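You operate a simulated robot arm through the tools that you are given. There is no shell and no other tool. Be economical: measure what you need, move in short steps, check, and stop when the job is done.

You run a simulated two-armed robot. Do the job below in one go: nothing can be reset, and whatever is moved stays where it is left.

## Task
Put two of the large grey tabs from the wooden drawer bench top on the second reel rack shelf from the top. Fetch the blue-ended roller and set it on the wide blue board. Take the green card and leave it on the long green board. Put one of the numbered steel blocks from the wooden drawer bench top on the top shelf of the tote rack. Take the small label reel from the wooden drawer bench top and leave it on top of the small numbered carton there. The order is free. Set down upright: numbered steel block.

Only the result counts: the job must be done as asked and must still hold three seconds after the hand-in. Knocking over, shifting, dropping, spilling or breaking anything else fails it.

## Robot
Two 7-joint arms with fingered hands on one trunk, on a base that drives. Base frame: it is fixed to the floor where the robot stands at the start and does not move with it; the origin is under the middle of the robot, x ahead of it, y to its left, z up; the surface under the hand at the start is at about z = 88. Lengths are in cm, angles in rad, forces in N, time in s.
The left shoulder is at the start at [6.1, 17.3, 111.6], the right one opposite. With the tool pointing down near the work surface each hand reaches from about 42 to 80 cm from the robot's upright axis, wherever it stands, measured 20 degrees to its own side. Places, roughly: blue-ended roller (15x4x4 cm) [60, -10, 90]; green card [75, 75, 125]; large grey tab (5x4x3 cm) [40, 40, 90]; long green board (39x13x3 cm) [90, 180, 100]; numbered steel block [75, 25, 100]; second reel rack shelf [70, 200, 60]; small label reel [75, -25, 100]; small numbered carton [75, -75, 100]; top shelf of the tote rack [70, 100, 110]; wide blue board (30x21x3 cm) [70, 70, 60]. Payload 3.5 kg a hand.
The TCP of each hand is the grasp point between the finger pads, 2.5 cm short of the fingertips. In the tool frame z runs along the fingers and y along their closing line. Largest opening 8.8 cm; the body of the gripper starts 2.9 cm behind the TCP. The gripper is a hand of 3 fingers: y runs from the thumb to the fingers, the wrist lies at [-1.3, -9.7, -16.2] in the tool frame, and closing takes about 1.5 s.
Orientation is that of the tool frame in the base frame, as a unit quaternion [x, y, z, w]. With the fingers straight down and the wrist toward the robot, the tool's x, y and z point along [0, 1, 0], [1, 0, 0] and [0, 0, -1] of the base frame.

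## Interface
- The arms move only by the tool step_arm. It takes "left_plan", "right_plan" or both (then of equal length, played together; a hand with none holds still); each is a list of rows, each an object (a shift or turn left out is 0, a gripper value left out holds the last) with "dr": the turn, a rotation vector about the base's x, y, z in rad, a list of three; "delta_pos": the shift along the base's x, y, z in cm, a list of three; "grip": the finger opening in cm, from 0 to 8.8. In form: [{"dr": [ax, ay, az], "delta_pos": [dx, dy, dz], "grip": grip}, ...]. A call has 1 to 20 rows; each row shifts and turns the commanded pose from where the row before left it. Each row takes 0.2 s and may step no farther than 5 cm and 0.15 rad from the row before; otherwise, or with a gripper value out of range, the whole call is refused. Where a pose cannot be reached the arm comes as near as it can. A force on the tool above 40 N (or 10 N above the force at the start of the call, whichever is more), or a blocked arm, ends the call early, and 0.2 s more pass. Each finger travels about 7.2 cm/s and halts on what it meets, pressing with about 33 N; the grip force reading is that of the motor and also rises with nothing between the fingers. The clock runs only during rows and for 0.2 s after the last one: add rows that do not move to give the fingers time. The reply holds the time, the measured pose of the TCP, the force on the tool along the base axes, the opening and the grip force, in the units named above and with some noise, with the torque about the TCP (base axes, N m) and any sound that the robot's microphone picked up.
- Cameras (640 x 400 px; columns grow to the right, rows downward): "scene" is now at [17.41, 2.31, 134.95]; the picture's right is [0.17, -0.98, -0.03], its down [-0.56, -0.07, -0.82] and it looks along [0.81, 0.16, -0.57] (base axes); focal length 214 px, centre (320, 200). "left" rides on the left gripper at [-5.8, -8.5, -9.9] in its tool frame; the picture's right is [-0.67, -0.35, 0.66], its down [0.69, -0.63, 0.37] and it looks along [0.29, 0.69, 0.66] (tool axes); focal length 261 px, centre (320, 200). "right" rides on the right gripper at [5.8, -8.5, -9.9] in its tool frame; the picture's right is [-0.67, 0.35, -0.66], its down [-0.69, -0.63, 0.37] and it looks along [-0.29, 0.69, 0.66] (tool axes); focal length 261 px, centre (320, 200). There is no depth. A picture from a camera that has moved, and an enlarged one, comes with that camera's place and axes in the base frame and with its lens. The place of the scene camera against the robot may be out by one fixed shift of up to 1.2 cm in any direction.
- get_image(camera): a new picture of that camera. No time passes.
- lift_body(by): slides the trunk up (or, below 0, down) by that many cm; the arms and the scene camera ride with it, the base frame stays. It gives what a move gives, with no picture.
- steer(legs): drives the robot by 1 to 6 legs, each [ahead, left, turn to the left] in cm, cm and rad, along the robot's own axes; the way and the turn of a leg run together, so that a leg with both is an arc; at most 150 cm and 3.142 rad a leg. The arms and the cameras ride along, it lands a little off, and it stops where it bumps. It gives what a move gives.
- hand_shape(shape, hand): the hand has 3 fingers and takes this shape, open, in about a second: jaw (thumb against the fingers, like two jaws); tri (thumb and two fingers); tip (a fingertip pinch); poke (one finger out to press); point (the index stretched); flat (the hand flat); cup (the hand cupped); fist (a fist). The gripper value then closes the fingers along that shape, each until it touches; the sizes above hold for jaw. It gives what a move gives, with no picture.
- pan_tilt(pan, tilt): turns the head with the scene camera to pan (to the left, within 1.501 rad either way) and tilt (down, from -0.506 to 1.204), counted from straight ahead of the robot. It gives what a move gives.
- close_up(camera, box): a new picture of the part [left, top, right, bottom] of that camera's present view, enlarged. No time passes.
- hand_in(): hands the job in; it is judged then, once.

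Go step by step. Nothing tells you exact positions but the pictures and the camera data: compare them with the known pose of the tool, close in by small moves and look again before you grip or let go. The budget is 186 turns and 166 pictures, counting those below and the enlarged ones. Unless the task says otherwise, let go and move clear before handing in, and close with one line.

The tools are called after "Emit:" as name(argument=value, ...) on one line, values as JSON. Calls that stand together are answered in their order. step_arm: Moves the arms, as the interface text tells. Its arguments: {"type":"object","properties":{"left_plan":{"type":"array","items":{"type":"object","properties":{"dr":{"type":"array","items":{"type":"number"}},"delta_pos":{"type":"array","items":{"type":"number"}},"grip":{"type":"number"}}}},"right_plan":{"type":"array","items":{"type":"object","properties":{"dr":{"type":"array","items":{"type":"number"}},"delta_pos":{"type":"array","items":{"type":"number"}},"grip":{"type":"number"}}}}},"required":[]} The other tools are called the same way: lift_body (by) slides the trunk up or down; hand_shape (shape, hand) gives the hand a shape; steer (legs) drives the base; pan_tilt (pan, tilt) turns the head that bears the scene camera; get_image (camera) takes a picture; close_up (camera, box) takes an enlarged picture of a part of a camera's view; hand_in () hands the job in.

At the start:

```text
time: 0.0
left_ee_pos: [39.5, 25.0, 123.64]
left_orientation: [0.707, 0.707, -0.001, 0.001]
left_wrist_force: [0.5, -0.5, 0.1]
left_moment: [0.03, 0.0, 0.0]
left_opening: 8.77
left_gripper_force: 0.1
left_shape: jaw
right_ee_pos: [43.09, -11.64, 119.87]
right_orientation: [0.707, 0.707, 0.001, -0.001]
right_wrist_force: [-0.5, 0.0, 0.1]
right_moment: [0.03, 0.0, -0.02]
right_opening: 8.76
right_gripper_force: 0.1
right_shape: jaw
trunk travel left (down, up): [-20.0, 25.5]
robot x, y, heading: [-0.24, -0.2, 0.002]
head pan, tilt: [0.176, 0.435]
```

scene: 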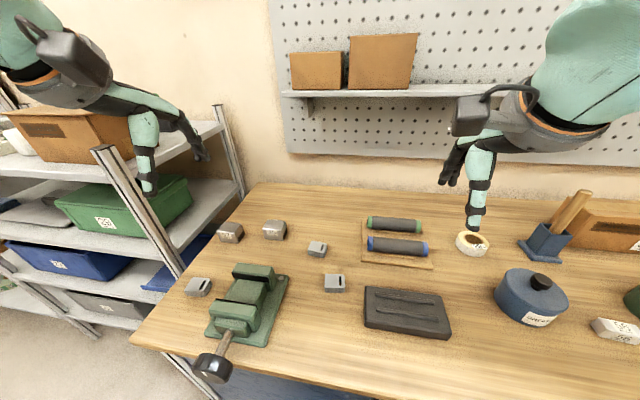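
right: 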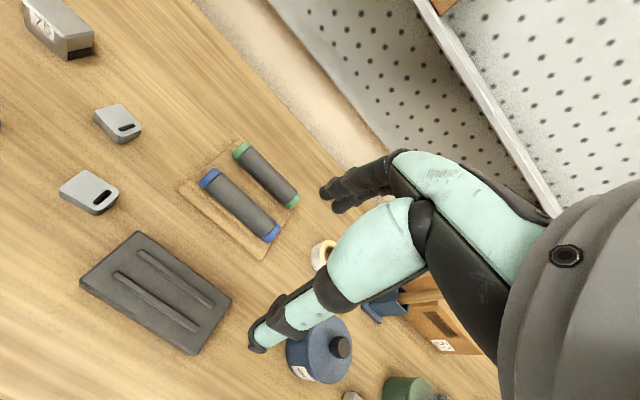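
left: 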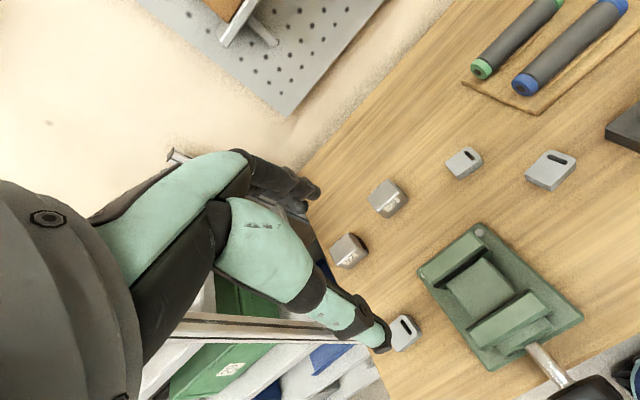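

I see the bench with tabs, steel blocks, rollers and a label reel, and a rack to the left. I'll look around first with the head.

Emit:
pan_tilt(pan=1.2, tilt=0.4)

Emit:
get_image(camera="scene")

Emit:
pan_tilt(pan=-0.7, tilt=0.5)

Emit:
get_image(camera="scene")

```text
time: 1.3
left_ee_pos: [39.45, 24.89, 123.6]
left_orientation: [0.707, 0.707, -0.001, 0.001]
left_wrist_force: [0.2, -0.3, 0.6]
left_moment: [-0.01, 0.01, -0.05]
left_opening: 8.78
left_gripper_force: 0.1
left_shape: jaw
right_ee_pos: [43.19, -11.64, 119.75]
right_orientation: [0.707, 0.707, 0.001, -0.001]
right_wrist_force: [0.8, 0.4, -0.2]
right_moment: [0.01, -0.02, 0.02]
right_opening: 8.78
right_gripper_force: 0.1
right_shape: jaw
trunk travel left (down, up): [-20.0, 25.5]
robot x, y, heading: [0.11, -0.09, 0.001]
head pan, tilt: [1.201, 0.4]
```

```text
162 pictures are left
camera scene: at [11.83, 9.33, 136.24], right [0.92, -0.36, -0.16], down [-0.3, -0.36, -0.88], along [0.26, 0.86, -0.44], focal length 214 px, centre (320, 200)
```

scene: 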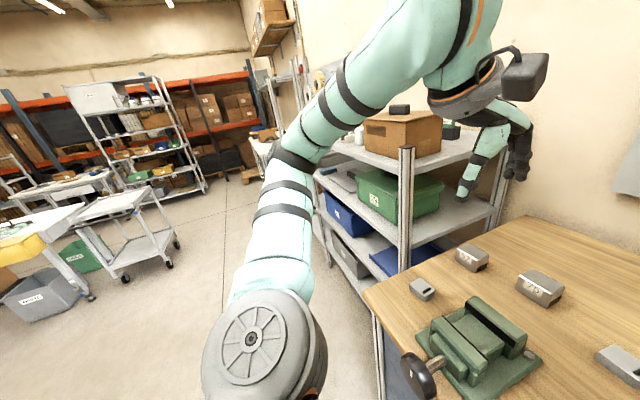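

```text
time: 3.1
left_ee_pos: [39.48, 24.97, 123.65]
left_orientation: [0.707, 0.707, -0.001, 0.001]
left_wrist_force: [0.1, -0.1, 0.3]
left_moment: [0.01, 0.03, -0.02]
left_opening: 8.77
left_gripper_force: 0.0
left_shape: jaw
right_ee_pos: [43.09, -11.5, 119.71]
right_orientation: [0.708, 0.706, 0.001, -0.002]
right_wrist_force: [-0.1, 0.0, -0.3]
right_moment: [-0.02, -0.02, -0.03]
right_opening: 8.79
right_gripper_force: 0.0
right_shape: jaw
trunk travel left (down, up): [-20.0, 25.5]
robot x, y, heading: [-0.06, -0.13, -0.002]
head pan, tilt: [-0.7, 0.499]
```

```text
161 pictures are left
camera scene: at [15.23, -5.16, 134.72], right [-0.63, -0.77, 0.11], down [-0.51, 0.31, -0.8], along [0.58, -0.57, -0.59], focal length 214 px, centre (320, 200)
```

scene: 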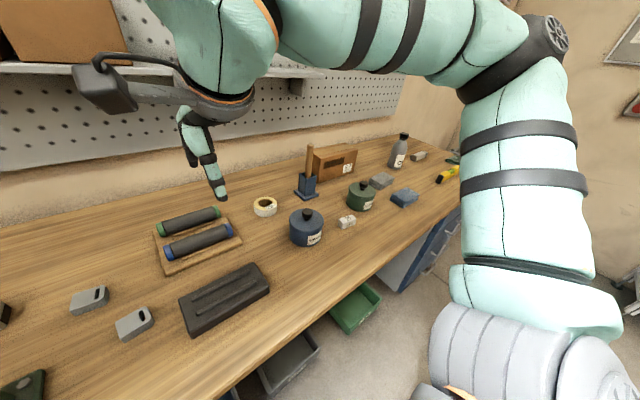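

I need details on the carton and the reel, and on the tabs.

Emit:
close_up(camera="scene", box=[240, 120, 480, 270])

Emit:
close_up(camera="left", box=[310, 130, 610, 360])

Emit:
pan_tilt(pan=0.1, tilt=0.7)

Emit:
get_image(camera="scene")

```text
2.67 times, centred on (360, 195) of scene
camera zoom: at [15.23, -5.16, 134.72], right [-0.63, -0.77, 0.11], down [-0.51, 0.31, -0.8], along [0.58, -0.57, -0.59], focal length 572 px, centre (213, 213)
```

zoom: 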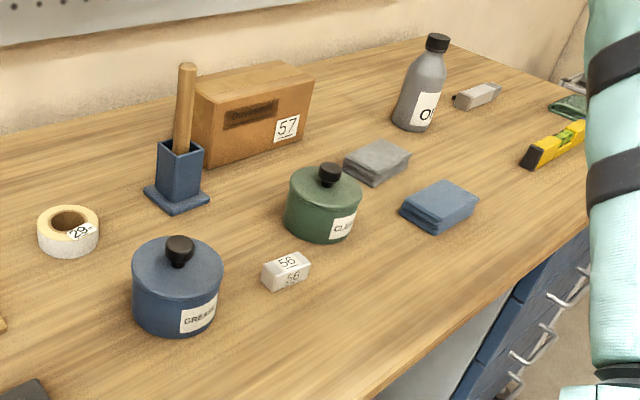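

```text
1.74 times, centred on (460, 245) of left
camera zoom: at [31.0, 19.26, 133.41], right [-0.35, -0.67, -0.65], down [-0.63, 0.68, -0.37], along [0.69, 0.28, -0.66], focal length 453 px, centre (76, 122)
```

zoom: 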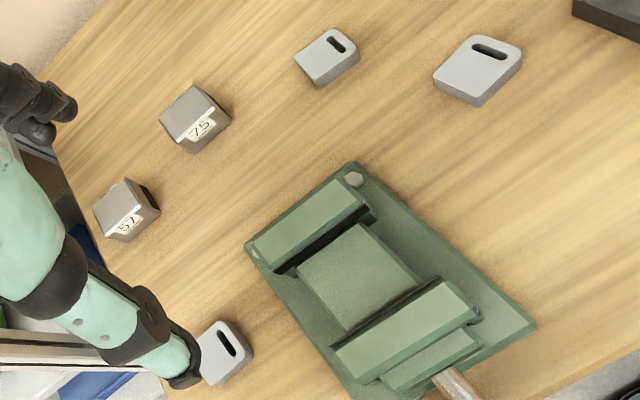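

```text
time: 4.3
left_ee_pos: [39.47, 24.91, 123.55]
left_orientation: [0.707, 0.707, -0.001, 0.001]
left_wrist_force: [-0.2, 0.0, -0.2]
left_moment: [-0.02, -0.01, 0.0]
left_opening: 8.79
left_gripper_force: 0.0
left_shape: jaw
right_ee_pos: [43.1, -11.71, 119.75]
right_orientation: [0.707, 0.707, 0.001, -0.001]
right_wrist_force: [-0.4, -0.6, 0.2]
right_moment: [-0.02, 0.0, -0.02]
right_opening: 8.79
right_gripper_force: 0.0
right_shape: jaw
trunk travel left (down, up): [-20.0, 25.5]
robot x, y, heading: [-0.12, 0.34, 0.001]
head pan, tilt: [0.099, 0.7]
```

```text
158 pictures are left
camera scene: at [16.4, 1.53, 132.72], right [0.1, -1.0, -0.02], down [-0.76, -0.06, -0.64], along [0.64, 0.08, -0.76], focal length 214 px, centre (320, 200)
```

scene: 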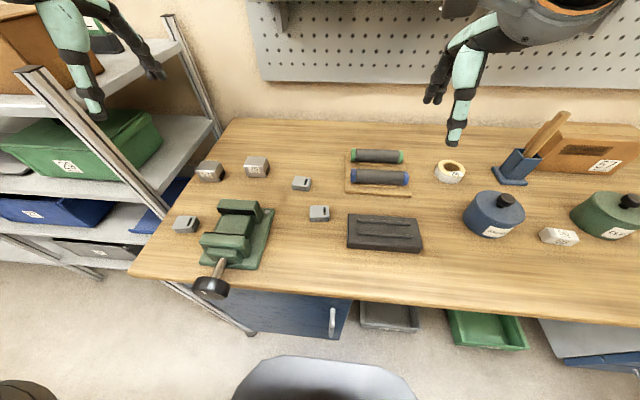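

Three grey tabs are visible; I need to decide which are large. I'll zoom in.

Emit:
close_up(camera="scene", box=[160, 140, 360, 265])

Emit:
close_up(camera="right", box=[0, 0, 320, 280])

Emit:
pan_tilt(pan=0.9, tilt=0.45)

Emit:
close_up(camera="scene", box=[0, 0, 640, 400])

```text
3.20 times, centred on (260, 202) of scene
camera zoom: at [16.4, 1.53, 132.72], right [0.1, -1.0, -0.02], down [-0.76, -0.06, -0.64], along [0.64, 0.08, -0.76], focal length 686 px, centre (512, 192)
```

zoom: 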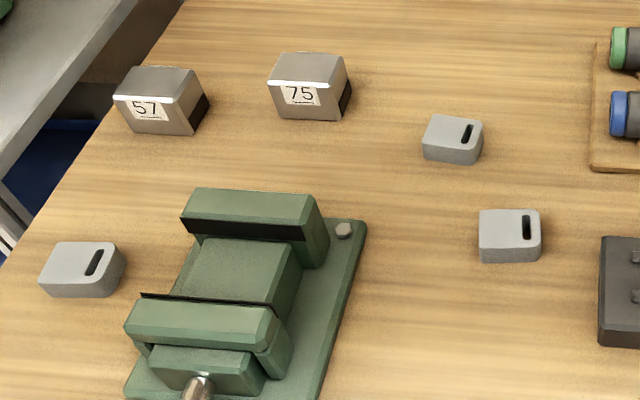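

```text
1.43 times, centred on (160, 140) of right
camera zoom: at [34.6, -5.89, 129.72], right [0.35, -0.67, 0.65], down [-0.63, -0.68, -0.37], along [0.69, -0.28, -0.66], focal length 372 px, centre (549, 286)
```

zoom: 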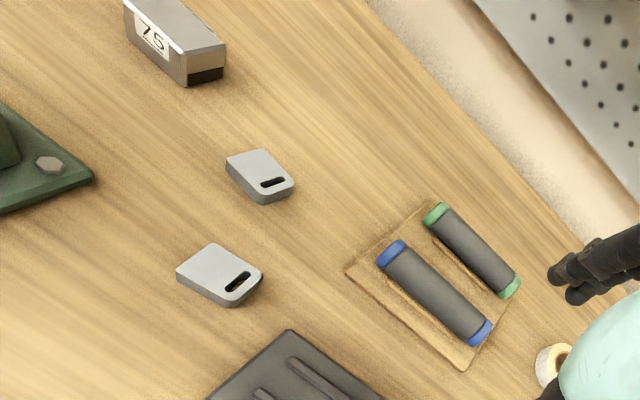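

```text
time: 5.4
left_ee_pos: [39.49, 25.01, 123.57]
left_orientation: [0.707, 0.707, 0.0, 0.0]
left_wrist_force: [0.6, 1.0, -0.5]
left_moment: [0.02, 0.03, 0.01]
left_opening: 8.78
left_gripper_force: 0.0
left_shape: jaw
right_ee_pos: [43.15, -11.64, 119.6]
right_orientation: [0.707, 0.707, 0.001, -0.001]
right_wrist_force: [0.7, -0.5, 0.3]
right_moment: [0.02, 0.0, 0.03]
right_opening: 8.77
right_gripper_force: 0.0
right_shape: jaw
trunk travel left (down, up): [-20.0, 25.5]
robot x, y, heading: [0.29, 0.36, -0.002]
head pan, tilt: [0.901, 0.45]
```

```text
1.00 times, centred on (320, 200) of scene (not enlarged: the box is as wide or as high as the picture)
camera zoom: at [14.08, 7.89, 135.37], right [0.77, -0.62, -0.13], down [-0.42, -0.34, -0.84], along [0.48, 0.7, -0.52], focal length 214 px, centre (320, 200)
```

zoom: 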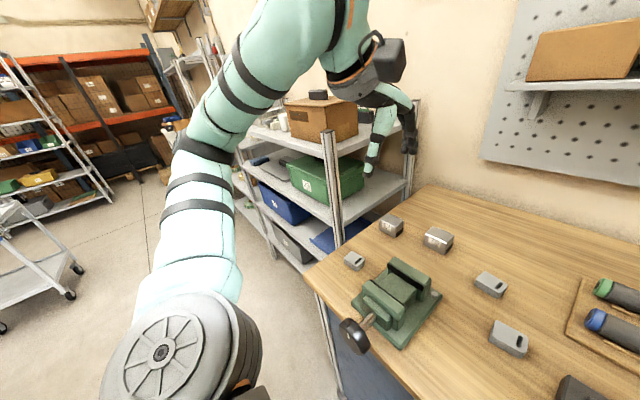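

The tabs look alike at about 5 cm and the reel carries "29", with carton "57" further right. I'll start with the reel: strafe right 38 cm, then look down at the reel and carton.

Emit:
steer(legs=[[0, -38, 0]])

Emit:
pan_tilt(pan=0.0, tilt=0.55)

Emit:
get_image(camera="scene")

Emit:
get_image(camera="right")

```text
time: 7.8
left_ee_pos: [39.5, -13.03, 123.41]
left_orientation: [0.707, 0.708, -0.001, 0.001]
left_wrist_force: [-0.2, 0.1, -0.1]
left_moment: [-0.02, 0.0, -0.01]
left_opening: 8.79
left_gripper_force: 0.0
left_shape: jaw
right_ee_pos: [43.04, -49.61, 119.88]
right_orientation: [0.708, 0.707, 0.002, -0.002]
right_wrist_force: [0.0, 0.0, 0.3]
right_moment: [-0.02, -0.03, 0.02]
right_opening: 8.77
right_gripper_force: 0.0
right_shape: jaw
trunk travel left (down, up): [-20.0, 25.5]
robot x, y, heading: [0.21, -38.09, -0.002]
head pan, tilt: [0.901, 0.45]
```

```text
time: 9.0
left_ee_pos: [39.4, -13.13, 123.57]
left_orientation: [0.707, 0.707, 0.0, 0.001]
left_wrist_force: [0.5, -0.5, 1.4]
left_moment: [-0.01, -0.02, -0.01]
left_opening: 8.75
left_gripper_force: 0.0
left_shape: jaw
right_ee_pos: [43.1, -49.62, 119.69]
right_orientation: [0.708, 0.707, 0.001, -0.001]
right_wrist_force: [0.0, -0.4, 0.8]
right_moment: [0.01, 0.0, 0.02]
right_opening: 8.76
right_gripper_force: 0.1
right_shape: jaw
trunk travel left (down, up): [-20.0, 25.5]
robot x, y, heading: [0.04, -38.07, -0.002]
head pan, tilt: [0.0, 0.55]
```

```text
154 pictures are left
camera scene: at [17.11, -37.33, 133.92], right [0.0, -1.0, 0.0], down [-0.66, 0.0, -0.75], along [0.75, 0.0, -0.66], focal length 214 px, centre (320, 200)
```

scene: 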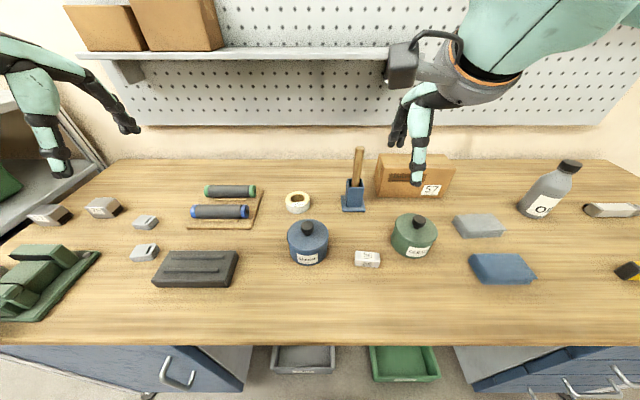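

```text
153 pictures are left
camera right: at [34.56, -43.94, 129.72], right [0.35, -0.67, 0.65], down [-0.63, -0.68, -0.37], along [0.69, -0.28, -0.66], focal length 261 px, centre (320, 200)
```

right: 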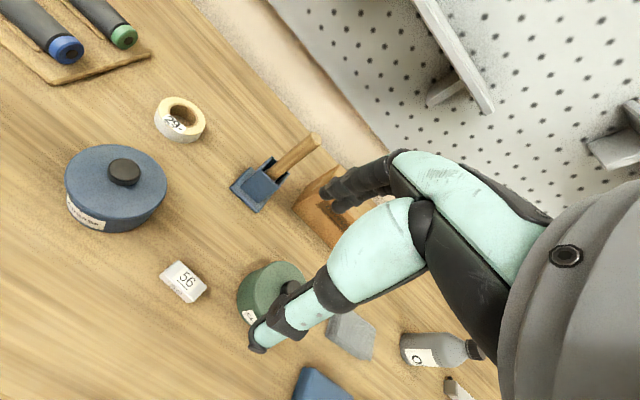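

The reel is at about [65.6,-30.7], the carton at about x 70–79, y -55 to -78, top near 99.5. I'll bring the right hand above the far wall of the reel (thumb to go in the hole).

Emit:
step_arm(right_plan=[{"delta_pos": [3.6, 2.7, -1], "grip": 8.8}, {"delta_pos": [3.6, 2.7, -1]}, {"delta_pos": [3.6, 2.7, -1]}, {"delta_pos": [3.6, 2.7, -2]}, {"delta_pos": [3.6, 2.7, -3]}, {"delta_pos": [3.6, 2.7, -3]}, {"delta_pos": [3.6, 2.7, -3]}, {"delta_pos": [0, 0, -3]}, {"delta_pos": [0, 0, 0]}])

Emit:
get_image(camera="right")

Emit:
get_image(camera="scene")

```text
refused: row 5 steps farther than a row can; nothing moved
```

```text
152 pictures are left
camera right: at [34.56, -43.94, 129.72], right [0.35, -0.67, 0.65], down [-0.63, -0.68, -0.37], along [0.69, -0.28, -0.66], focal length 261 px, centre (320, 200)
```

right: 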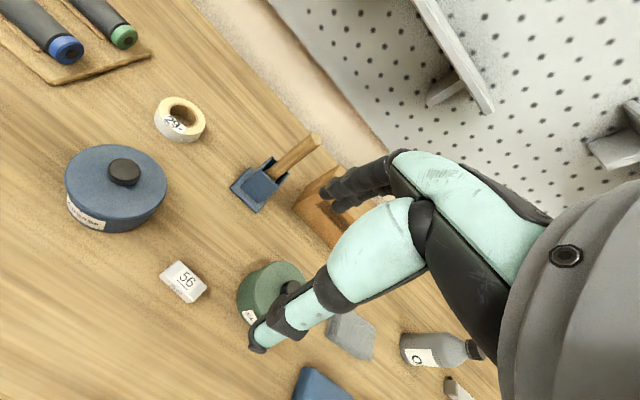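

```text
151 pictures are left
camera scene: at [17.11, -37.33, 133.92], right [0.0, -1.0, 0.0], down [-0.66, 0.0, -0.75], along [0.75, 0.0, -0.66], focal length 214 px, centre (320, 200)
```

scene: 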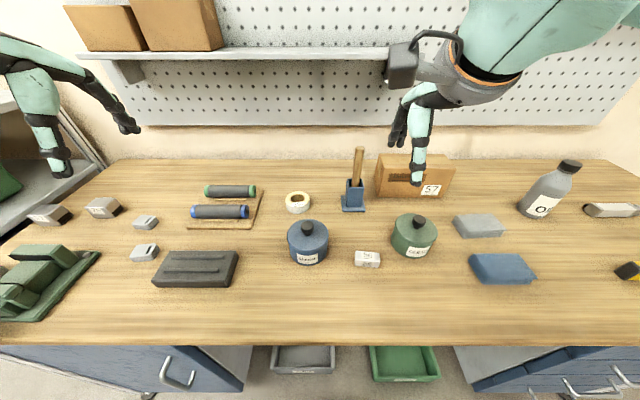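

A row was too long; I'll use shorter rows.

Emit:
step_arm(right_plan=[{"delta_pos": [3.2, 2.4, -1.5], "grip": 8.8}, {"delta_pos": [3.2, 2.4, -1.5]}, {"delta_pos": [3.2, 2.4, -1.5]}, {"delta_pos": [3.2, 2.4, -1.5]}, {"delta_pos": [3.2, 2.4, -1.5]}, {"delta_pos": [3.2, 2.4, -1.5]}, {"delta_pos": [3.1, 2.3, -2]}, {"delta_pos": [3.0, 2.2, -2.5]}, {"delta_pos": [0, 0, -4]}, {"delta_pos": [0, 0, 0]}])

Emit:
get_image(camera="right")

Emit:
get_image(camera="scene")

```text
time: 11.2
left_ee_pos: [39.45, -13.07, 123.57]
left_orientation: [0.707, 0.707, -0.001, 0.001]
left_wrist_force: [-0.5, 0.3, 0.0]
left_moment: [-0.01, -0.04, 0.03]
left_opening: 8.78
left_gripper_force: 0.0
left_shape: jaw
right_ee_pos: [68.47, -30.69, 102.21]
right_orientation: [0.707, 0.707, 0.001, -0.001]
right_wrist_force: [1.1, -0.8, 0.1]
right_moment: [-0.03, 0.0, 0.03]
right_opening: 8.8
right_gripper_force: 0.1
right_shape: jaw
trunk travel left (down, up): [-20.0, 25.5]
robot x, y, heading: [0.12, -37.92, -0.004]
head pan, tilt: [0.0, 0.55]
```

```text
150 pictures are left
camera right: at [60.0, -24.98, 112.28], right [0.35, -0.67, 0.65], down [-0.63, -0.68, -0.37], along [0.69, -0.28, -0.66], focal length 261 px, centre (320, 200)
```

right: 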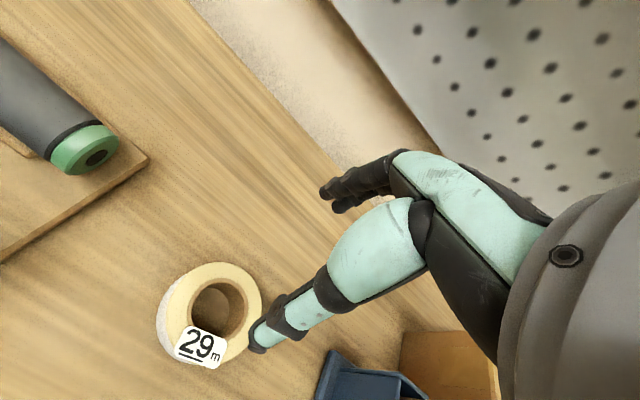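

```text
149 pictures are left
camera scene: at [17.08, -37.31, 133.93], right [0.0, -1.0, 0.0], down [-0.66, 0.0, -0.75], along [0.75, 0.0, -0.66], focal length 214 px, centre (320, 200)
```

scene: 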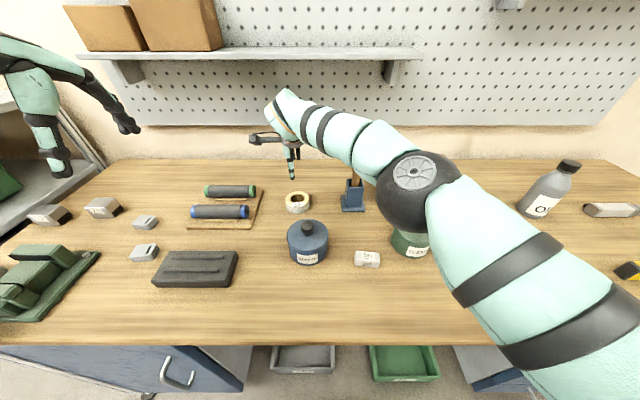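

The reel's centre is confirmed at about [65.7,-30.8], diameter about 7 and hole 3.7. I'll narrow the opening and descend partway.

Emit:
step_arm(right_plan=[{"grip": 4.4}, {"delta_pos": [0, 0, -2]}, {"delta_pos": [0, 0, -2]}, {"delta_pos": [0, 0, -1.5]}, {"delta_pos": [0, 0, 0]}])

Emit:
get_image(camera="right")

```text
time: 12.4
left_ee_pos: [39.48, -12.95, 123.58]
left_orientation: [0.707, 0.707, -0.001, 0.001]
left_wrist_force: [-0.3, -0.3, 0.2]
left_moment: [0.02, -0.01, 0.0]
left_opening: 8.76
left_gripper_force: 0.0
left_shape: jaw
right_ee_pos: [68.47, -30.71, 96.7]
right_orientation: [0.708, 0.707, 0.001, -0.001]
right_wrist_force: [-0.8, 0.1, 0.3]
right_moment: [0.01, -0.02, -0.01]
right_opening: 4.43
right_gripper_force: 0.1
right_shape: jaw
trunk travel left (down, up): [-20.0, 25.5]
robot x, y, heading: [0.33, -38.13, -0.005]
head pan, tilt: [0.0, 0.55]
```

```text
148 pictures are left
camera right: at [59.9, -25.06, 106.62], right [0.35, -0.67, 0.65], down [-0.63, -0.68, -0.37], along [0.69, -0.28, -0.66], focal length 261 px, centre (320, 200)
```

right: 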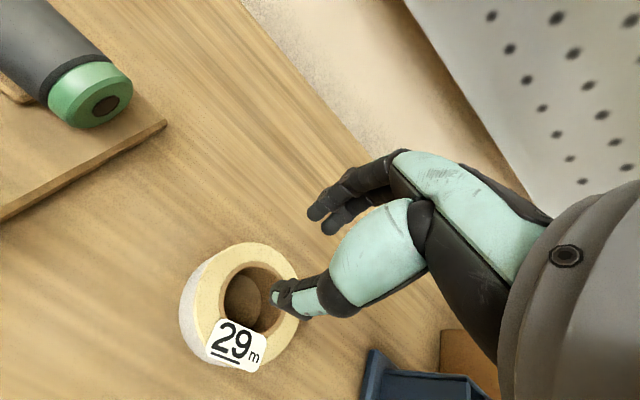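

The thumb sits over the hole. Descend and close.

Emit:
step_arm(right_plan=[{"delta_pos": [0, 0, -2]}, {"delta_pos": [0, 0, -2]}, {"delta_pos": [0, 0, -1.5]}, {"delta_pos": [0, 0, 0]}, {"grip": 0.8}, {}, {}, {}, {}, {}])

Emit:
get_image(camera="right")

```text
time: 14.6
left_ee_pos: [39.5, -13.14, 123.4]
left_orientation: [0.707, 0.707, 0.0, 0.001]
left_wrist_force: [0.4, 0.7, -0.3]
left_moment: [0.0, 0.02, -0.01]
left_opening: 8.77
left_gripper_force: 0.0
left_shape: jaw
right_ee_pos: [68.31, -30.84, 91.12]
right_orientation: [0.708, 0.706, 0.002, 0.0]
right_wrist_force: [0.0, 0.6, 0.0]
right_moment: [0.0, -0.04, 0.0]
right_opening: 1.02
right_gripper_force: 32.6
right_shape: jaw
trunk travel left (down, up): [-20.0, 25.5]
robot x, y, heading: [-0.01, -38.13, -0.003]
head pan, tilt: [0.0, 0.55]
```

```text
147 pictures are left
camera right: at [59.79, -25.09, 101.06], right [0.35, -0.67, 0.65], down [-0.63, -0.68, -0.37], along [0.69, -0.28, -0.66], focal length 261 px, centre (320, 200)
```

right: 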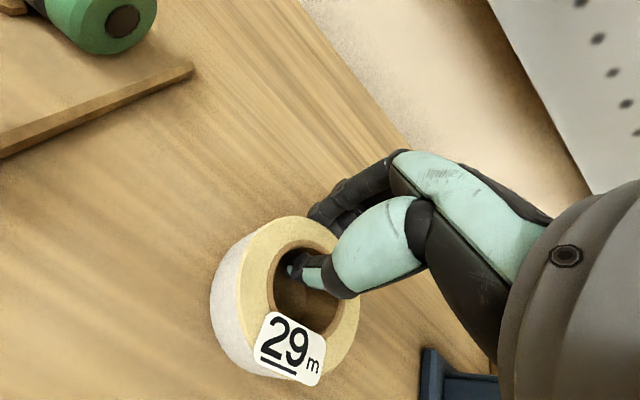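

It looks held. Lift and pull back, then shift the base right.

Emit:
step_arm(right_plan=[{"delta_pos": [0, 0, 2]}, {"delta_pos": [0, 0, 4]}, {"delta_pos": [0, 0, 4]}, {"delta_pos": [0, 0, 4]}, {"delta_pos": [0, 0, 4]}, {"delta_pos": [-3, -2, 3]}, {"delta_pos": [-3, -2, 3]}])

Emit:
get_image(camera="right")

Emit:
steer(legs=[[0, -22, 0]])

Emit:
get_image(camera="scene")

Emit:
get_image(camera="right")

```text
time: 16.2
left_ee_pos: [39.39, -13.11, 123.66]
left_orientation: [0.707, 0.707, 0.0, 0.002]
left_wrist_force: [-0.4, -0.4, 0.5]
left_moment: [-0.01, 0.03, 0.05]
left_opening: 8.78
left_gripper_force: 0.1
left_shape: jaw
right_ee_pos: [61.93, -35.42, 115.1]
right_orientation: [0.708, 0.706, 0.001, 0.0]
right_wrist_force: [-0.2, -0.5, -0.3]
right_moment: [-0.02, -0.03, 0.02]
right_opening: 1.05
right_gripper_force: 32.9
right_shape: jaw
right hand out of reach, approached as far as the arm can: row 5
trunk travel left (down, up): [-20.0, 25.5]
robot x, y, heading: [-0.38, -37.95, -0.001]
head pan, tilt: [0.0, 0.55]
```

```text
146 pictures are left
camera right: at [53.49, -29.65, 125.08], right [0.35, -0.67, 0.65], down [-0.63, -0.68, -0.37], along [0.69, -0.28, -0.66], focal length 261 px, centre (320, 200)
```

right: 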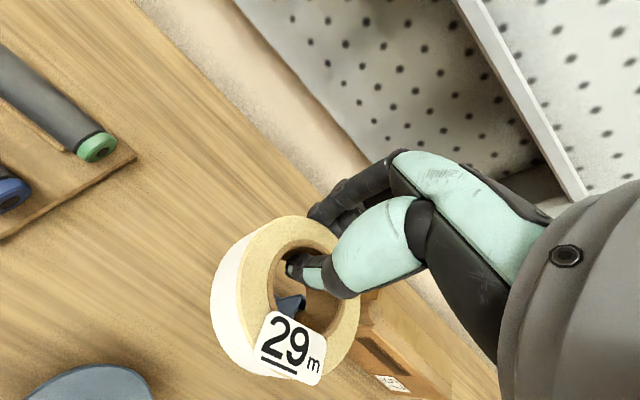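

```text
time: 17.9
left_ee_pos: [39.53, -35.27, 123.57]
left_orientation: [0.708, 0.706, -0.001, 0.001]
left_wrist_force: [-0.3, 0.3, -0.2]
left_moment: [0.0, 0.01, -0.04]
left_opening: 8.81
left_gripper_force: 0.1
left_shape: jaw
right_ee_pos: [62.17, -57.56, 114.95]
right_orientation: [0.709, 0.706, 0.001, -0.001]
right_wrist_force: [0.5, -0.6, -0.9]
right_moment: [0.01, -0.02, 0.01]
right_opening: 1.03
right_gripper_force: 32.7
right_shape: jaw
trunk travel left (down, up): [-20.0, 25.5]
robot x, y, heading: [-0.06, -60.22, -0.004]
head pan, tilt: [0.0, 0.55]
```

```text
145 pictures are left
camera scene: at [17.08, -59.46, 133.92], right [0.0, -1.0, 0.0], down [-0.66, 0.0, -0.75], along [0.75, 0.0, -0.66], focal length 214 px, centre (320, 200)
```

scene: 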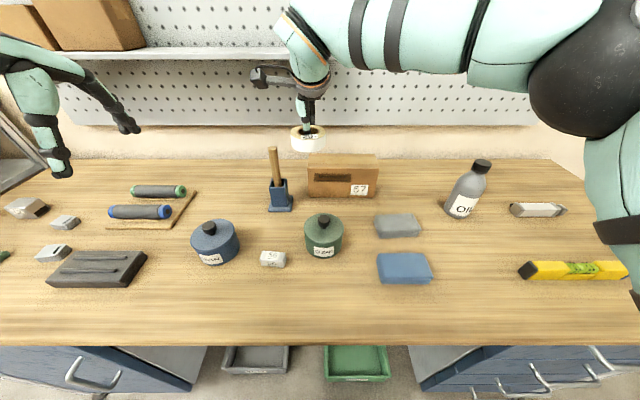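

```text
144 pictures are left
camera right: at [53.65, -51.77, 124.93], right [0.35, -0.67, 0.65], down [-0.63, -0.68, -0.37], along [0.69, -0.29, -0.66], focal length 261 px, centre (320, 200)
```

right: 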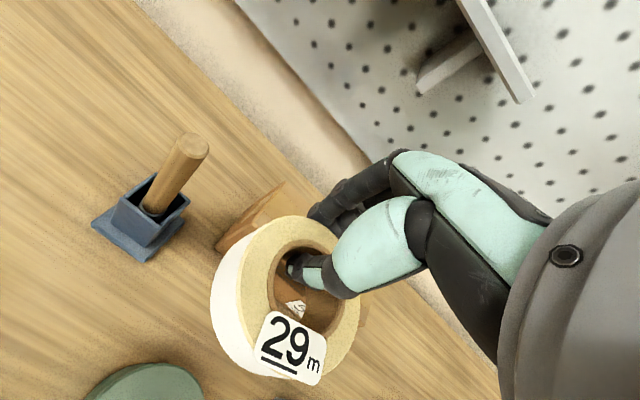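

The reel is in hand. Zoom on the carton to fix its top.

Emit:
close_up(camera="scene", box=[260, 130, 420, 230])

```text
4.00 times, centred on (340, 180) of scene
camera zoom: at [17.08, -59.46, 133.92], right [0.0, -1.0, 0.0], down [-0.66, 0.0, -0.75], along [0.75, 0.0, -0.66], focal length 858 px, centre (240, 280)
```

zoom: 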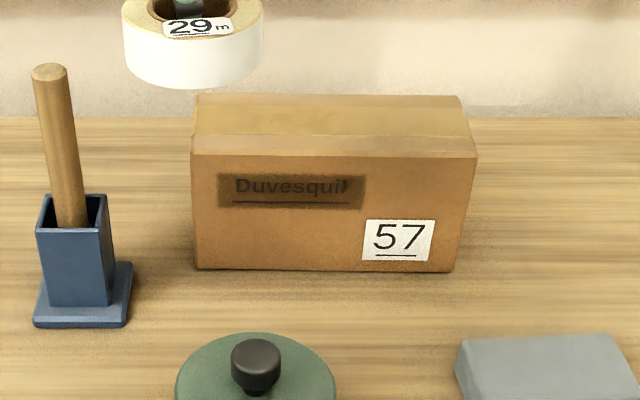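

Carton top: x 70.6–79.4, y -56 to -77, z ~99. That's at the edge of reach, so I check how much room there is between the base and the bench.

Emit:
pan_tilt(pan=0.0, tilt=1.2)

Emit:
get_image(camera="scene")

```text
time: 18.9
left_ee_pos: [39.46, -35.29, 123.43]
left_orientation: [0.708, 0.706, -0.001, 0.001]
left_wrist_force: [0.3, 0.4, -0.6]
left_moment: [0.02, 0.02, 0.02]
left_opening: 8.77
left_gripper_force: 0.1
left_shape: jaw
right_ee_pos: [62.26, -57.56, 114.94]
right_orientation: [0.709, 0.705, 0.001, -0.001]
right_wrist_force: [-0.5, -0.2, -1.5]
right_moment: [0.0, 0.0, -0.02]
right_opening: 1.01
right_gripper_force: 33.7
right_shape: jaw
trunk travel left (down, up): [-20.0, 25.5]
robot x, y, heading: [-0.12, -59.83, -0.006]
head pan, tilt: [0.0, 1.201]
```

```text
142 pictures are left
camera scene: at [12.91, -59.48, 129.66], right [0.0, -1.0, 0.0], down [-0.98, 0.0, -0.2], along [0.2, 0.0, -0.98], focal length 214 px, centre (320, 200)
```

scene: 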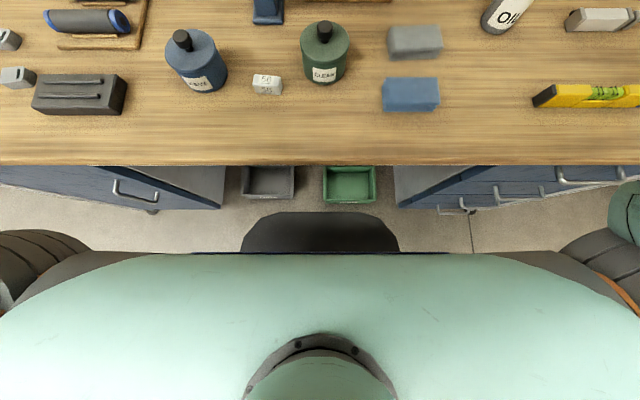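

The base nearly reaches the cabinets, so I won't drive forward. I'll raise the trunk and line the right shoulder up with the carton.

Emit:
lift_body(by=7)

Emit:
steer(legs=[[0, 8, 0]])

Emit:
step_arm(right_plan=[{"delta_pos": [0, -4, 0]}, {"delta_pos": [0, -4, 0]}, {"delta_pos": [0, -4, 0]}, {"delta_pos": [0, -4, -2]}, {"delta_pos": [3, -1, -3]}, {"delta_pos": [3, 0, -2]}, {"delta_pos": [3, 0, -2]}, {"delta_pos": [3, 0, -1]}, {"delta_pos": [2, 0, 0]}, {}])

Emit:
pan_tilt(pan=-0.25, tilt=0.5)

Emit:
get_image(camera="scene")

Emit:
get_image(camera="right")

```text
time: 20.0
left_ee_pos: [39.59, -35.39, 130.56]
left_orientation: [0.708, 0.706, 0.0, 0.0]
left_wrist_force: [1.2, -0.3, -0.6]
left_moment: [0.0, -0.02, 0.0]
left_opening: 8.79
left_gripper_force: 0.1
left_shape: jaw
right_ee_pos: [62.27, -57.57, 121.8]
right_orientation: [0.708, 0.707, 0.001, -0.001]
right_wrist_force: [0.9, 1.4, -1.1]
right_moment: [0.01, -0.03, -0.03]
right_opening: 1.04
right_gripper_force: 33.4
right_shape: jaw
trunk travel left (down, up): [-27.0, 18.5]
robot x, y, heading: [-0.19, -60.58, -0.005]
head pan, tilt: [0.0, 1.201]
```

```text
time: 21.1
left_ee_pos: [39.51, -27.97, 130.64]
left_orientation: [0.709, 0.706, 0.001, -0.001]
left_wrist_force: [0.5, 0.8, -0.4]
left_moment: [0.01, -0.02, -0.01]
left_opening: 8.78
left_gripper_force: 0.0
left_shape: jaw
right_ee_pos: [62.1, -50.29, 121.93]
right_orientation: [0.708, 0.706, 0.002, -0.003]
right_wrist_force: [0.4, 0.1, -0.7]
right_moment: [-0.04, -0.02, -0.01]
right_opening: 1.03
right_gripper_force: 33.0
right_shape: jaw
trunk travel left (down, up): [-27.0, 18.5]
robot x, y, heading: [0.42, -52.49, -0.004]
head pan, tilt: [0.0, 1.201]
```

```text
time: 23.3
left_ee_pos: [39.51, -27.57, 130.61]
left_orientation: [0.708, 0.706, 0.0, 0.001]
left_wrist_force: [-0.2, -0.1, 0.6]
left_moment: [0.0, 0.0, -0.01]
left_opening: 8.79
left_gripper_force: 0.0
left_shape: jaw
right_ee_pos: [72.93, -66.98, 112.02]
right_orientation: [0.708, 0.706, 0.0, -0.002]
right_wrist_force: [-2.2, 0.2, -1.0]
right_moment: [0.0, -0.02, -0.02]
right_opening: 1.03
right_gripper_force: 33.4
right_shape: jaw
right hand out of reach, approached as far as the arm can: row 8, 9
trunk travel left (down, up): [-27.0, 18.5]
robot x, y, heading: [0.35, -52.22, -0.002]
head pan, tilt: [0.0, 1.201]
```

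```text
time: 24.3
left_ee_pos: [39.53, -27.56, 130.63]
left_orientation: [0.708, 0.706, -0.001, 0.0]
left_wrist_force: [0.0, -0.3, 1.3]
left_moment: [-0.01, 0.0, -0.02]
left_opening: 8.77
left_gripper_force: 0.1
left_shape: jaw
right_ee_pos: [72.93, -67.06, 111.96]
right_orientation: [0.709, 0.705, 0.002, 0.0]
right_wrist_force: [-0.4, 0.6, -0.7]
right_moment: [0.01, -0.01, -0.01]
right_opening: 1.01
right_gripper_force: 33.0
right_shape: jaw
trunk travel left (down, up): [-27.0, 18.5]
robot x, y, heading: [0.18, -52.39, -0.005]
head pan, tilt: [-0.25, 0.499]
```

```text
141 pictures are left
camera scene: at [12.83, -53.99, 142.74], right [-0.25, -0.97, 0.02], down [-0.54, 0.12, -0.83], along [0.8, -0.22, -0.56], focal length 214 px, centre (320, 200)
```

scene: 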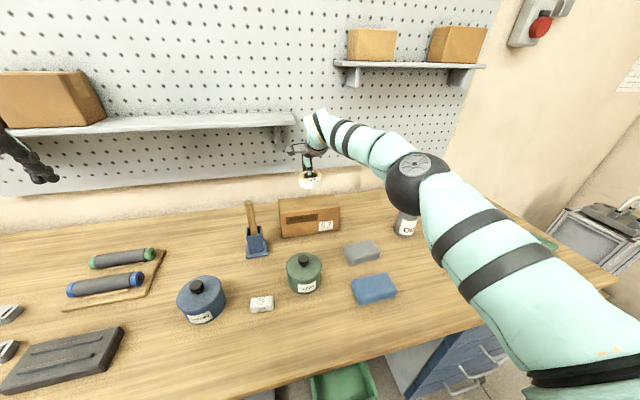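

```text
140 pictures are left
camera right: at [64.42, -61.23, 121.95], right [0.34, -0.67, 0.65], down [-0.63, -0.68, -0.37], along [0.69, -0.29, -0.66], focal length 261 px, centre (320, 200)
```

right: 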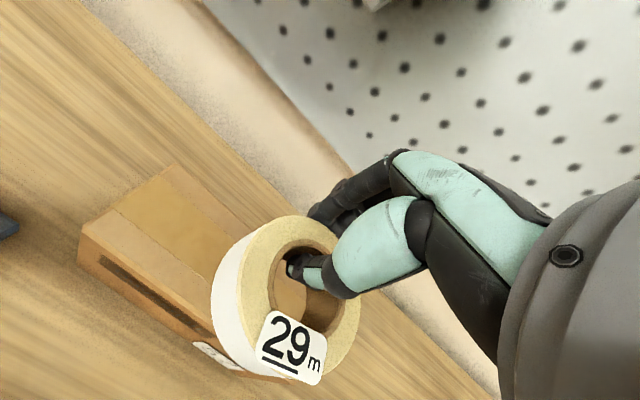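

Reach ends at x≈73, so I'll tilt the hand 0.2 rad forward to gain some reach, then check.

Emit:
step_arm(right_plan=[{"dr": [0, -0.1, 0], "delta_pos": [0, 0, -1]}, {"dr": [0, -0.1, 0], "delta_pos": [0, 0, -1]}, {"delta_pos": [0, 0.3, -1]}, {}, {}])

```text
time: 25.5
left_ee_pos: [39.53, -27.51, 130.69]
left_orientation: [0.708, 0.706, -0.001, 0.0]
left_wrist_force: [-0.5, -0.2, 0.8]
left_moment: [0.01, -0.01, 0.02]
left_opening: 8.75
left_gripper_force: 0.0
left_shape: jaw
right_ee_pos: [73.09, -66.61, 108.86]
right_orientation: [0.704, 0.703, 0.072, 0.069]
right_wrist_force: [-0.4, -0.7, -0.9]
right_moment: [-0.03, 0.0, 0.02]
right_opening: 1.04
right_gripper_force: 33.0
right_shape: jaw
trunk travel left (down, up): [-27.0, 18.5]
robot x, y, heading: [-0.07, -52.46, -0.001]
head pan, tilt: [-0.25, 0.499]
```

Emit:
step_arm(right_plan=[{"delta_pos": [1.1, 0, -0.7]}, {"delta_pos": [1.1, 0, -0.7]}, {"delta_pos": [1.2, 0, -0.7]}, {}])

Emit:
get_image(camera="right")

Emit:
close_up(camera="scene", box=[230, 130, 390, 260])

```text
time: 26.5
left_ee_pos: [39.4, -27.62, 130.57]
left_orientation: [0.709, 0.706, -0.001, 0.0]
left_wrist_force: [-0.4, 0.0, -1.0]
left_moment: [0.01, -0.04, 0.01]
left_opening: 8.76
left_gripper_force: 0.0
left_shape: jaw
right_ee_pos: [76.54, -66.58, 106.62]
right_orientation: [0.704, 0.703, 0.072, 0.069]
right_wrist_force: [0.6, 0.1, -0.7]
right_moment: [0.02, 0.0, 0.0]
right_opening: 1.03
right_gripper_force: 32.7
right_shape: jaw
trunk travel left (down, up): [-27.0, 18.5]
robot x, y, heading: [-0.06, -52.45, -0.002]
head pan, tilt: [-0.25, 0.499]
```

```text
139 pictures are left
camera right: at [66.17, -60.81, 114.8], right [0.21, -0.67, 0.71], down [-0.55, -0.68, -0.49], along [0.81, -0.29, -0.51], focal length 261 px, centre (320, 200)
```

right: 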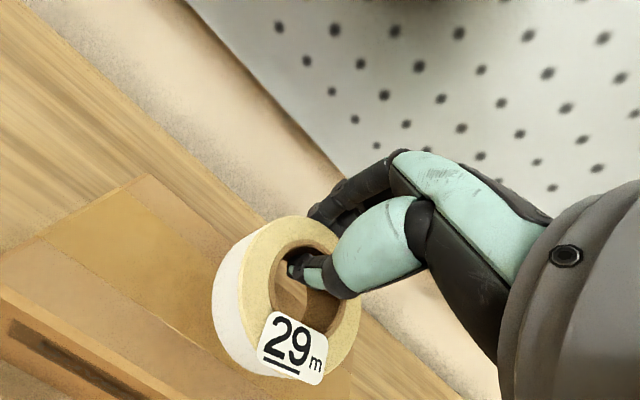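

```text
3.08 times, centred on (310, 195) of scene
camera zoom: at [12.81, -54.01, 142.75], right [-0.25, -0.97, 0.02], down [-0.54, 0.12, -0.83], along [0.8, -0.22, -0.55], focal length 660 px, centre (351, 215)
```

zoom: 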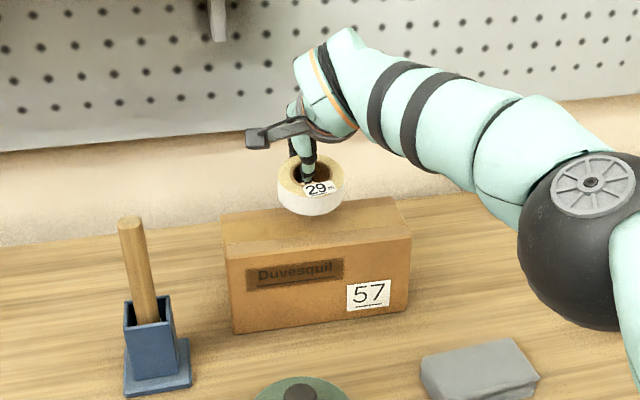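

Reached x=76.5. Lower gently until contact.

Emit:
step_arm(right_plan=[{"delta_pos": [0.5, 0, -1]}, {"delta_pos": [0, 0, -1]}, {"delta_pos": [0, 0, -0.7]}, {}])

Emit:
close_up(camera="scene", box=[270, 160, 350, 225])

```text
time: 27.5
left_ee_pos: [39.5, -27.51, 130.46]
left_orientation: [0.708, 0.706, -0.001, 0.001]
left_wrist_force: [0.0, -0.7, 0.3]
left_moment: [0.01, -0.02, 0.02]
left_opening: 8.79
left_gripper_force: 0.0
left_shape: jaw
right_ee_pos: [76.8, -66.62, 103.91]
right_orientation: [0.705, 0.702, 0.071, 0.069]
right_wrist_force: [-0.5, 0.9, -0.8]
right_moment: [0.03, -0.02, -0.03]
right_opening: 0.98
right_gripper_force: 32.7
right_shape: jaw
trunk travel left (down, up): [-27.0, 18.5]
robot x, y, heading: [-0.07, -52.13, -0.006]
head pan, tilt: [-0.25, 0.499]
```

```text
6.15 times, centred on (310, 192) of scene
camera zoom: at [12.85, -53.94, 142.75], right [-0.25, -0.97, 0.02], down [-0.54, 0.12, -0.83], along [0.8, -0.22, -0.55], focal length 1320 px, centre (382, 246)
```

zoom: 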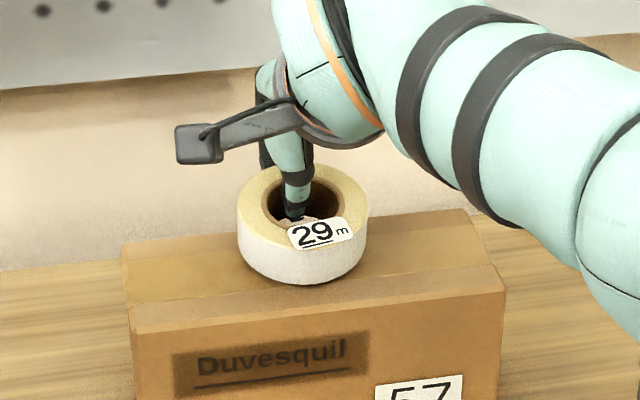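

Emit:
step_arm(right_plan=[{"delta_pos": [0, 0, -0.3]}, {"delta_pos": [0, 0, -0.3]}, {"delta_pos": [0, 0, -0.2]}, {}])

Emit:
close_up(camera="scene", box=[270, 160, 350, 225])

```text
time: 28.5
left_ee_pos: [39.62, -27.64, 130.52]
left_orientation: [0.708, 0.706, 0.0, 0.001]
left_wrist_force: [-0.4, 1.1, 1.0]
left_moment: [0.03, 0.01, 0.01]
left_opening: 8.77
left_gripper_force: 0.1
left_shape: jaw
right_ee_pos: [76.67, -66.55, 103.2]
right_orientation: [0.705, 0.703, 0.072, 0.069]
right_wrist_force: [1.0, -0.2, 0.8]
right_moment: [0.02, 0.05, -0.03]
right_opening: 1.03
right_gripper_force: 33.3
right_shape: jaw
trunk travel left (down, up): [-27.0, 18.5]
robot x, y, heading: [-0.37, -52.46, -0.004]
head pan, tilt: [-0.25, 0.499]
```

```text
6.15 times, centred on (310, 192) of scene
camera zoom: at [12.82, -53.98, 142.75], right [-0.25, -0.97, 0.02], down [-0.54, 0.12, -0.83], along [0.8, -0.22, -0.55], focal length 1320 px, centre (382, 246)
```

zoom: 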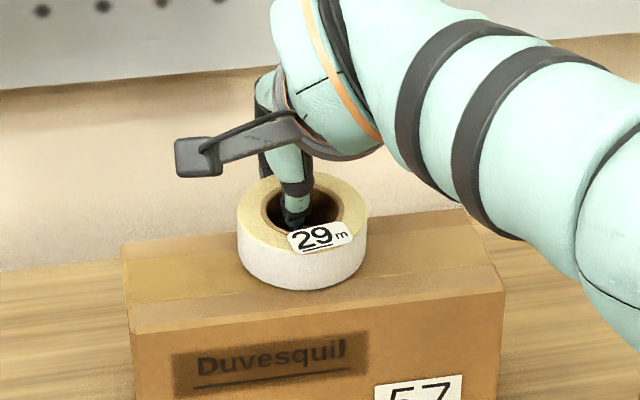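

Emit:
step_arm(right_plan=[{"delta_pos": [0, 0, -0.2]}, {"delta_pos": [0, 0, -0.2]}, {"delta_pos": [0, 0, -0.2]}, {}])

```text
time: 29.5
left_ee_pos: [39.52, -27.59, 130.62]
left_orientation: [0.709, 0.706, -0.002, 0.001]
left_wrist_force: [-0.3, -0.2, -0.1]
left_moment: [-0.01, 0.0, -0.01]
left_opening: 8.77
left_gripper_force: 0.0
left_shape: jaw
right_ee_pos: [76.62, -66.55, 102.95]
right_orientation: [0.705, 0.702, 0.071, 0.069]
right_wrist_force: [1.2, 0.2, 1.5]
right_moment: [0.03, 0.11, -0.02]
right_opening: 1.05
right_gripper_force: 32.9
right_shape: jaw
right hand out of reach, approached as far as the arm can: row 1
trunk travel left (down, up): [-27.0, 18.5]
robot x, y, heading: [-0.08, -52.29, -0.006]
head pan, tilt: [-0.25, 0.499]
```

Light contact is felt. Untilt a bit while easing down, then open slightly.

Emit:
step_arm(right_plan=[{"dr": [0, 0.06, 0], "delta_pos": [-0.1, 0, -0.35]}, {"dr": [0, 0.05, 0], "delta_pos": [-0.1, 0, -0.3]}, {}])

Emit:
close_up(camera="scene", box=[270, 160, 350, 225])

```text
time: 30.3
left_ee_pos: [39.53, -27.72, 130.57]
left_orientation: [0.708, 0.706, -0.001, 0.001]
left_wrist_force: [0.0, 0.0, -0.8]
left_moment: [0.0, -0.01, 0.03]
left_opening: 8.77
left_gripper_force: 0.1
left_shape: jaw
right_ee_pos: [76.07, -66.42, 103.4]
right_orientation: [0.706, 0.704, 0.054, 0.051]
right_wrist_force: [-0.4, -0.3, -1.0]
right_moment: [0.04, -0.04, 0.0]
right_opening: 1.02
right_gripper_force: 32.9
right_shape: jaw
right hand out of reach, approached as far as the arm can: row 1, 2
trunk travel left (down, up): [-27.0, 18.5]
robot x, y, heading: [-0.13, -52.44, -0.004]
head pan, tilt: [-0.25, 0.499]
```

```text
6.15 times, centred on (310, 192) of scene
camera zoom: at [12.83, -53.99, 142.75], right [-0.25, -0.97, 0.02], down [-0.54, 0.12, -0.83], along [0.8, -0.22, -0.55], focal length 1320 px, centre (382, 246)
```

zoom: 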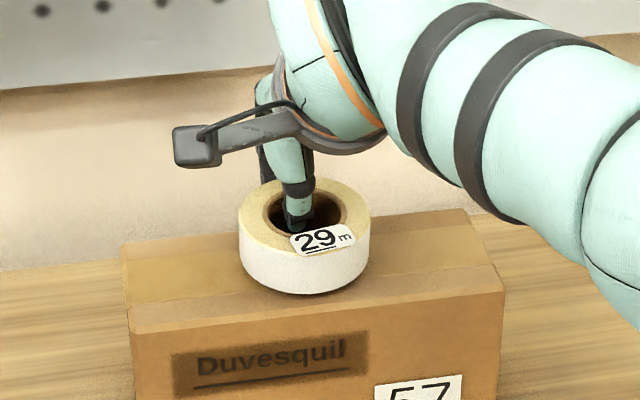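

Emit:
step_arm(right_plan=[{"delta_pos": [-0.2, 0, -0.4]}, {"delta_pos": [0, 0, -0.3]}, {"delta_pos": [0, 0, -0.2]}, {}, {"grip": 1.6}, {}, {}, {"grip": 2.4}, {}, {}])

Emit:
close_up(camera="scene", box=[270, 160, 350, 225])

Emit:
get_image(camera="right")

```text
time: 32.5
left_ee_pos: [39.46, -27.6, 130.62]
left_orientation: [0.708, 0.706, -0.001, 0.0]
left_wrist_force: [-0.1, -1.4, 0.0]
left_moment: [0.0, 0.03, 0.02]
left_opening: 8.79
left_gripper_force: 0.0
left_shape: jaw
right_ee_pos: [75.89, -66.53, 102.4]
right_orientation: [0.707, 0.704, 0.054, 0.053]
right_wrist_force: [-0.3, -0.4, 0.3]
right_moment: [0.01, 0.0, 0.04]
right_opening: 2.39
right_gripper_force: 0.1
right_shape: jaw
trunk travel left (down, up): [-27.0, 18.5]
robot x, y, heading: [-0.3, -52.5, -0.003]
head pan, tilt: [-0.25, 0.499]
```

```text
6.15 times, centred on (310, 192) of scene
camera zoom: at [12.82, -53.98, 142.75], right [-0.25, -0.97, 0.02], down [-0.54, 0.12, -0.83], along [0.8, -0.22, -0.55], focal length 1320 px, centre (382, 246)
```

zoom: 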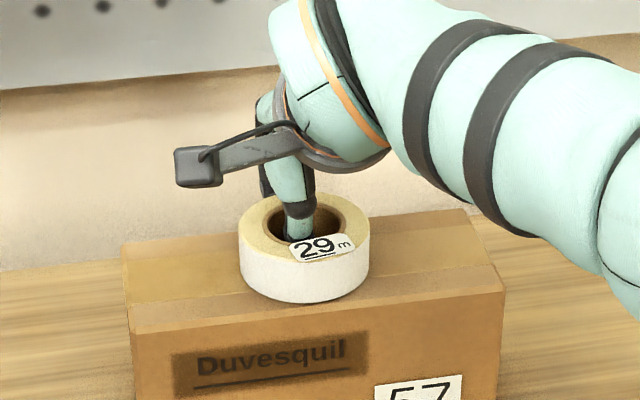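

```text
133 pictures are left
camera right: at [65.93, -60.71, 111.09], right [0.24, -0.67, 0.7], down [-0.57, -0.68, -0.46], along [0.78, -0.29, -0.55], focal length 261 px, centre (320, 200)
```

right: 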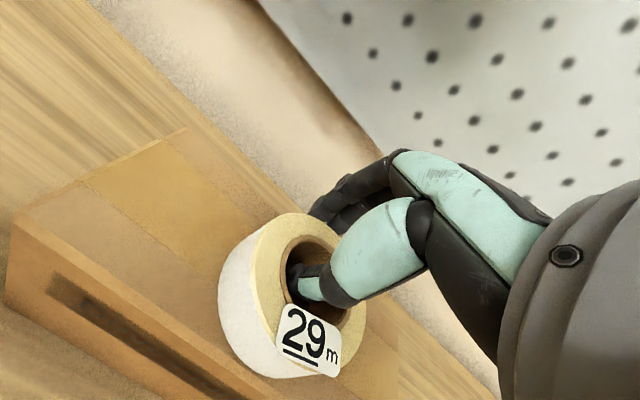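

The reel sits flat on the carton. Withdraw up along the tool axis.

Emit:
step_arm(right_plan=[{"delta_pos": [-0.15, 0, 1]}, {"delta_pos": [-0.3, 0, 2]}, {"delta_pos": [-0.3, 0, 2]}, {"delta_pos": [-0.4, 0, 2]}, {"delta_pos": [-1.5, 0, 3]}, {"delta_pos": [-3, 0, 2], "dr": [0, 0.1, 0]}, {"delta_pos": [-4, 0, 1], "dr": [0, 0.05, 0]}, {"delta_pos": [-4.5, 0, 0]}, {"delta_pos": [-4.5, 0, 0]}])

Emit:
close_up(camera="scene", box=[230, 130, 390, 260])

```text
time: 34.5
left_ee_pos: [39.38, -27.65, 130.65]
left_orientation: [0.709, 0.705, 0.001, 0.0]
left_wrist_force: [0.2, 0.2, -0.3]
left_moment: [-0.02, 0.0, -0.03]
left_opening: 8.78
left_gripper_force: 0.0
left_shape: jaw
right_ee_pos: [57.27, -66.58, 115.58]
right_orientation: [0.709, 0.705, 0.002, -0.001]
right_wrist_force: [0.3, -0.6, -0.3]
right_moment: [0.0, -0.03, 0.01]
right_opening: 2.37
right_gripper_force: 0.0
right_shape: jaw
trunk travel left (down, up): [-27.0, 18.5]
robot x, y, heading: [-0.29, -52.36, -0.003]
head pan, tilt: [-0.25, 0.499]
```

```text
3.08 times, centred on (310, 195) of scene
camera zoom: at [12.67, -54.03, 142.77], right [-0.25, -0.97, 0.02], down [-0.54, 0.12, -0.83], along [0.8, -0.22, -0.55], focal length 660 px, centre (351, 215)
```

zoom: 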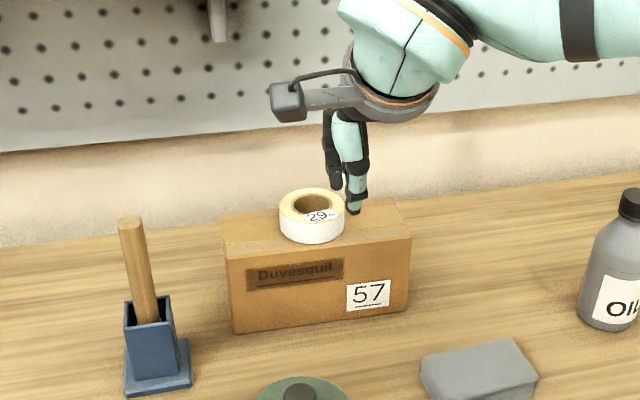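

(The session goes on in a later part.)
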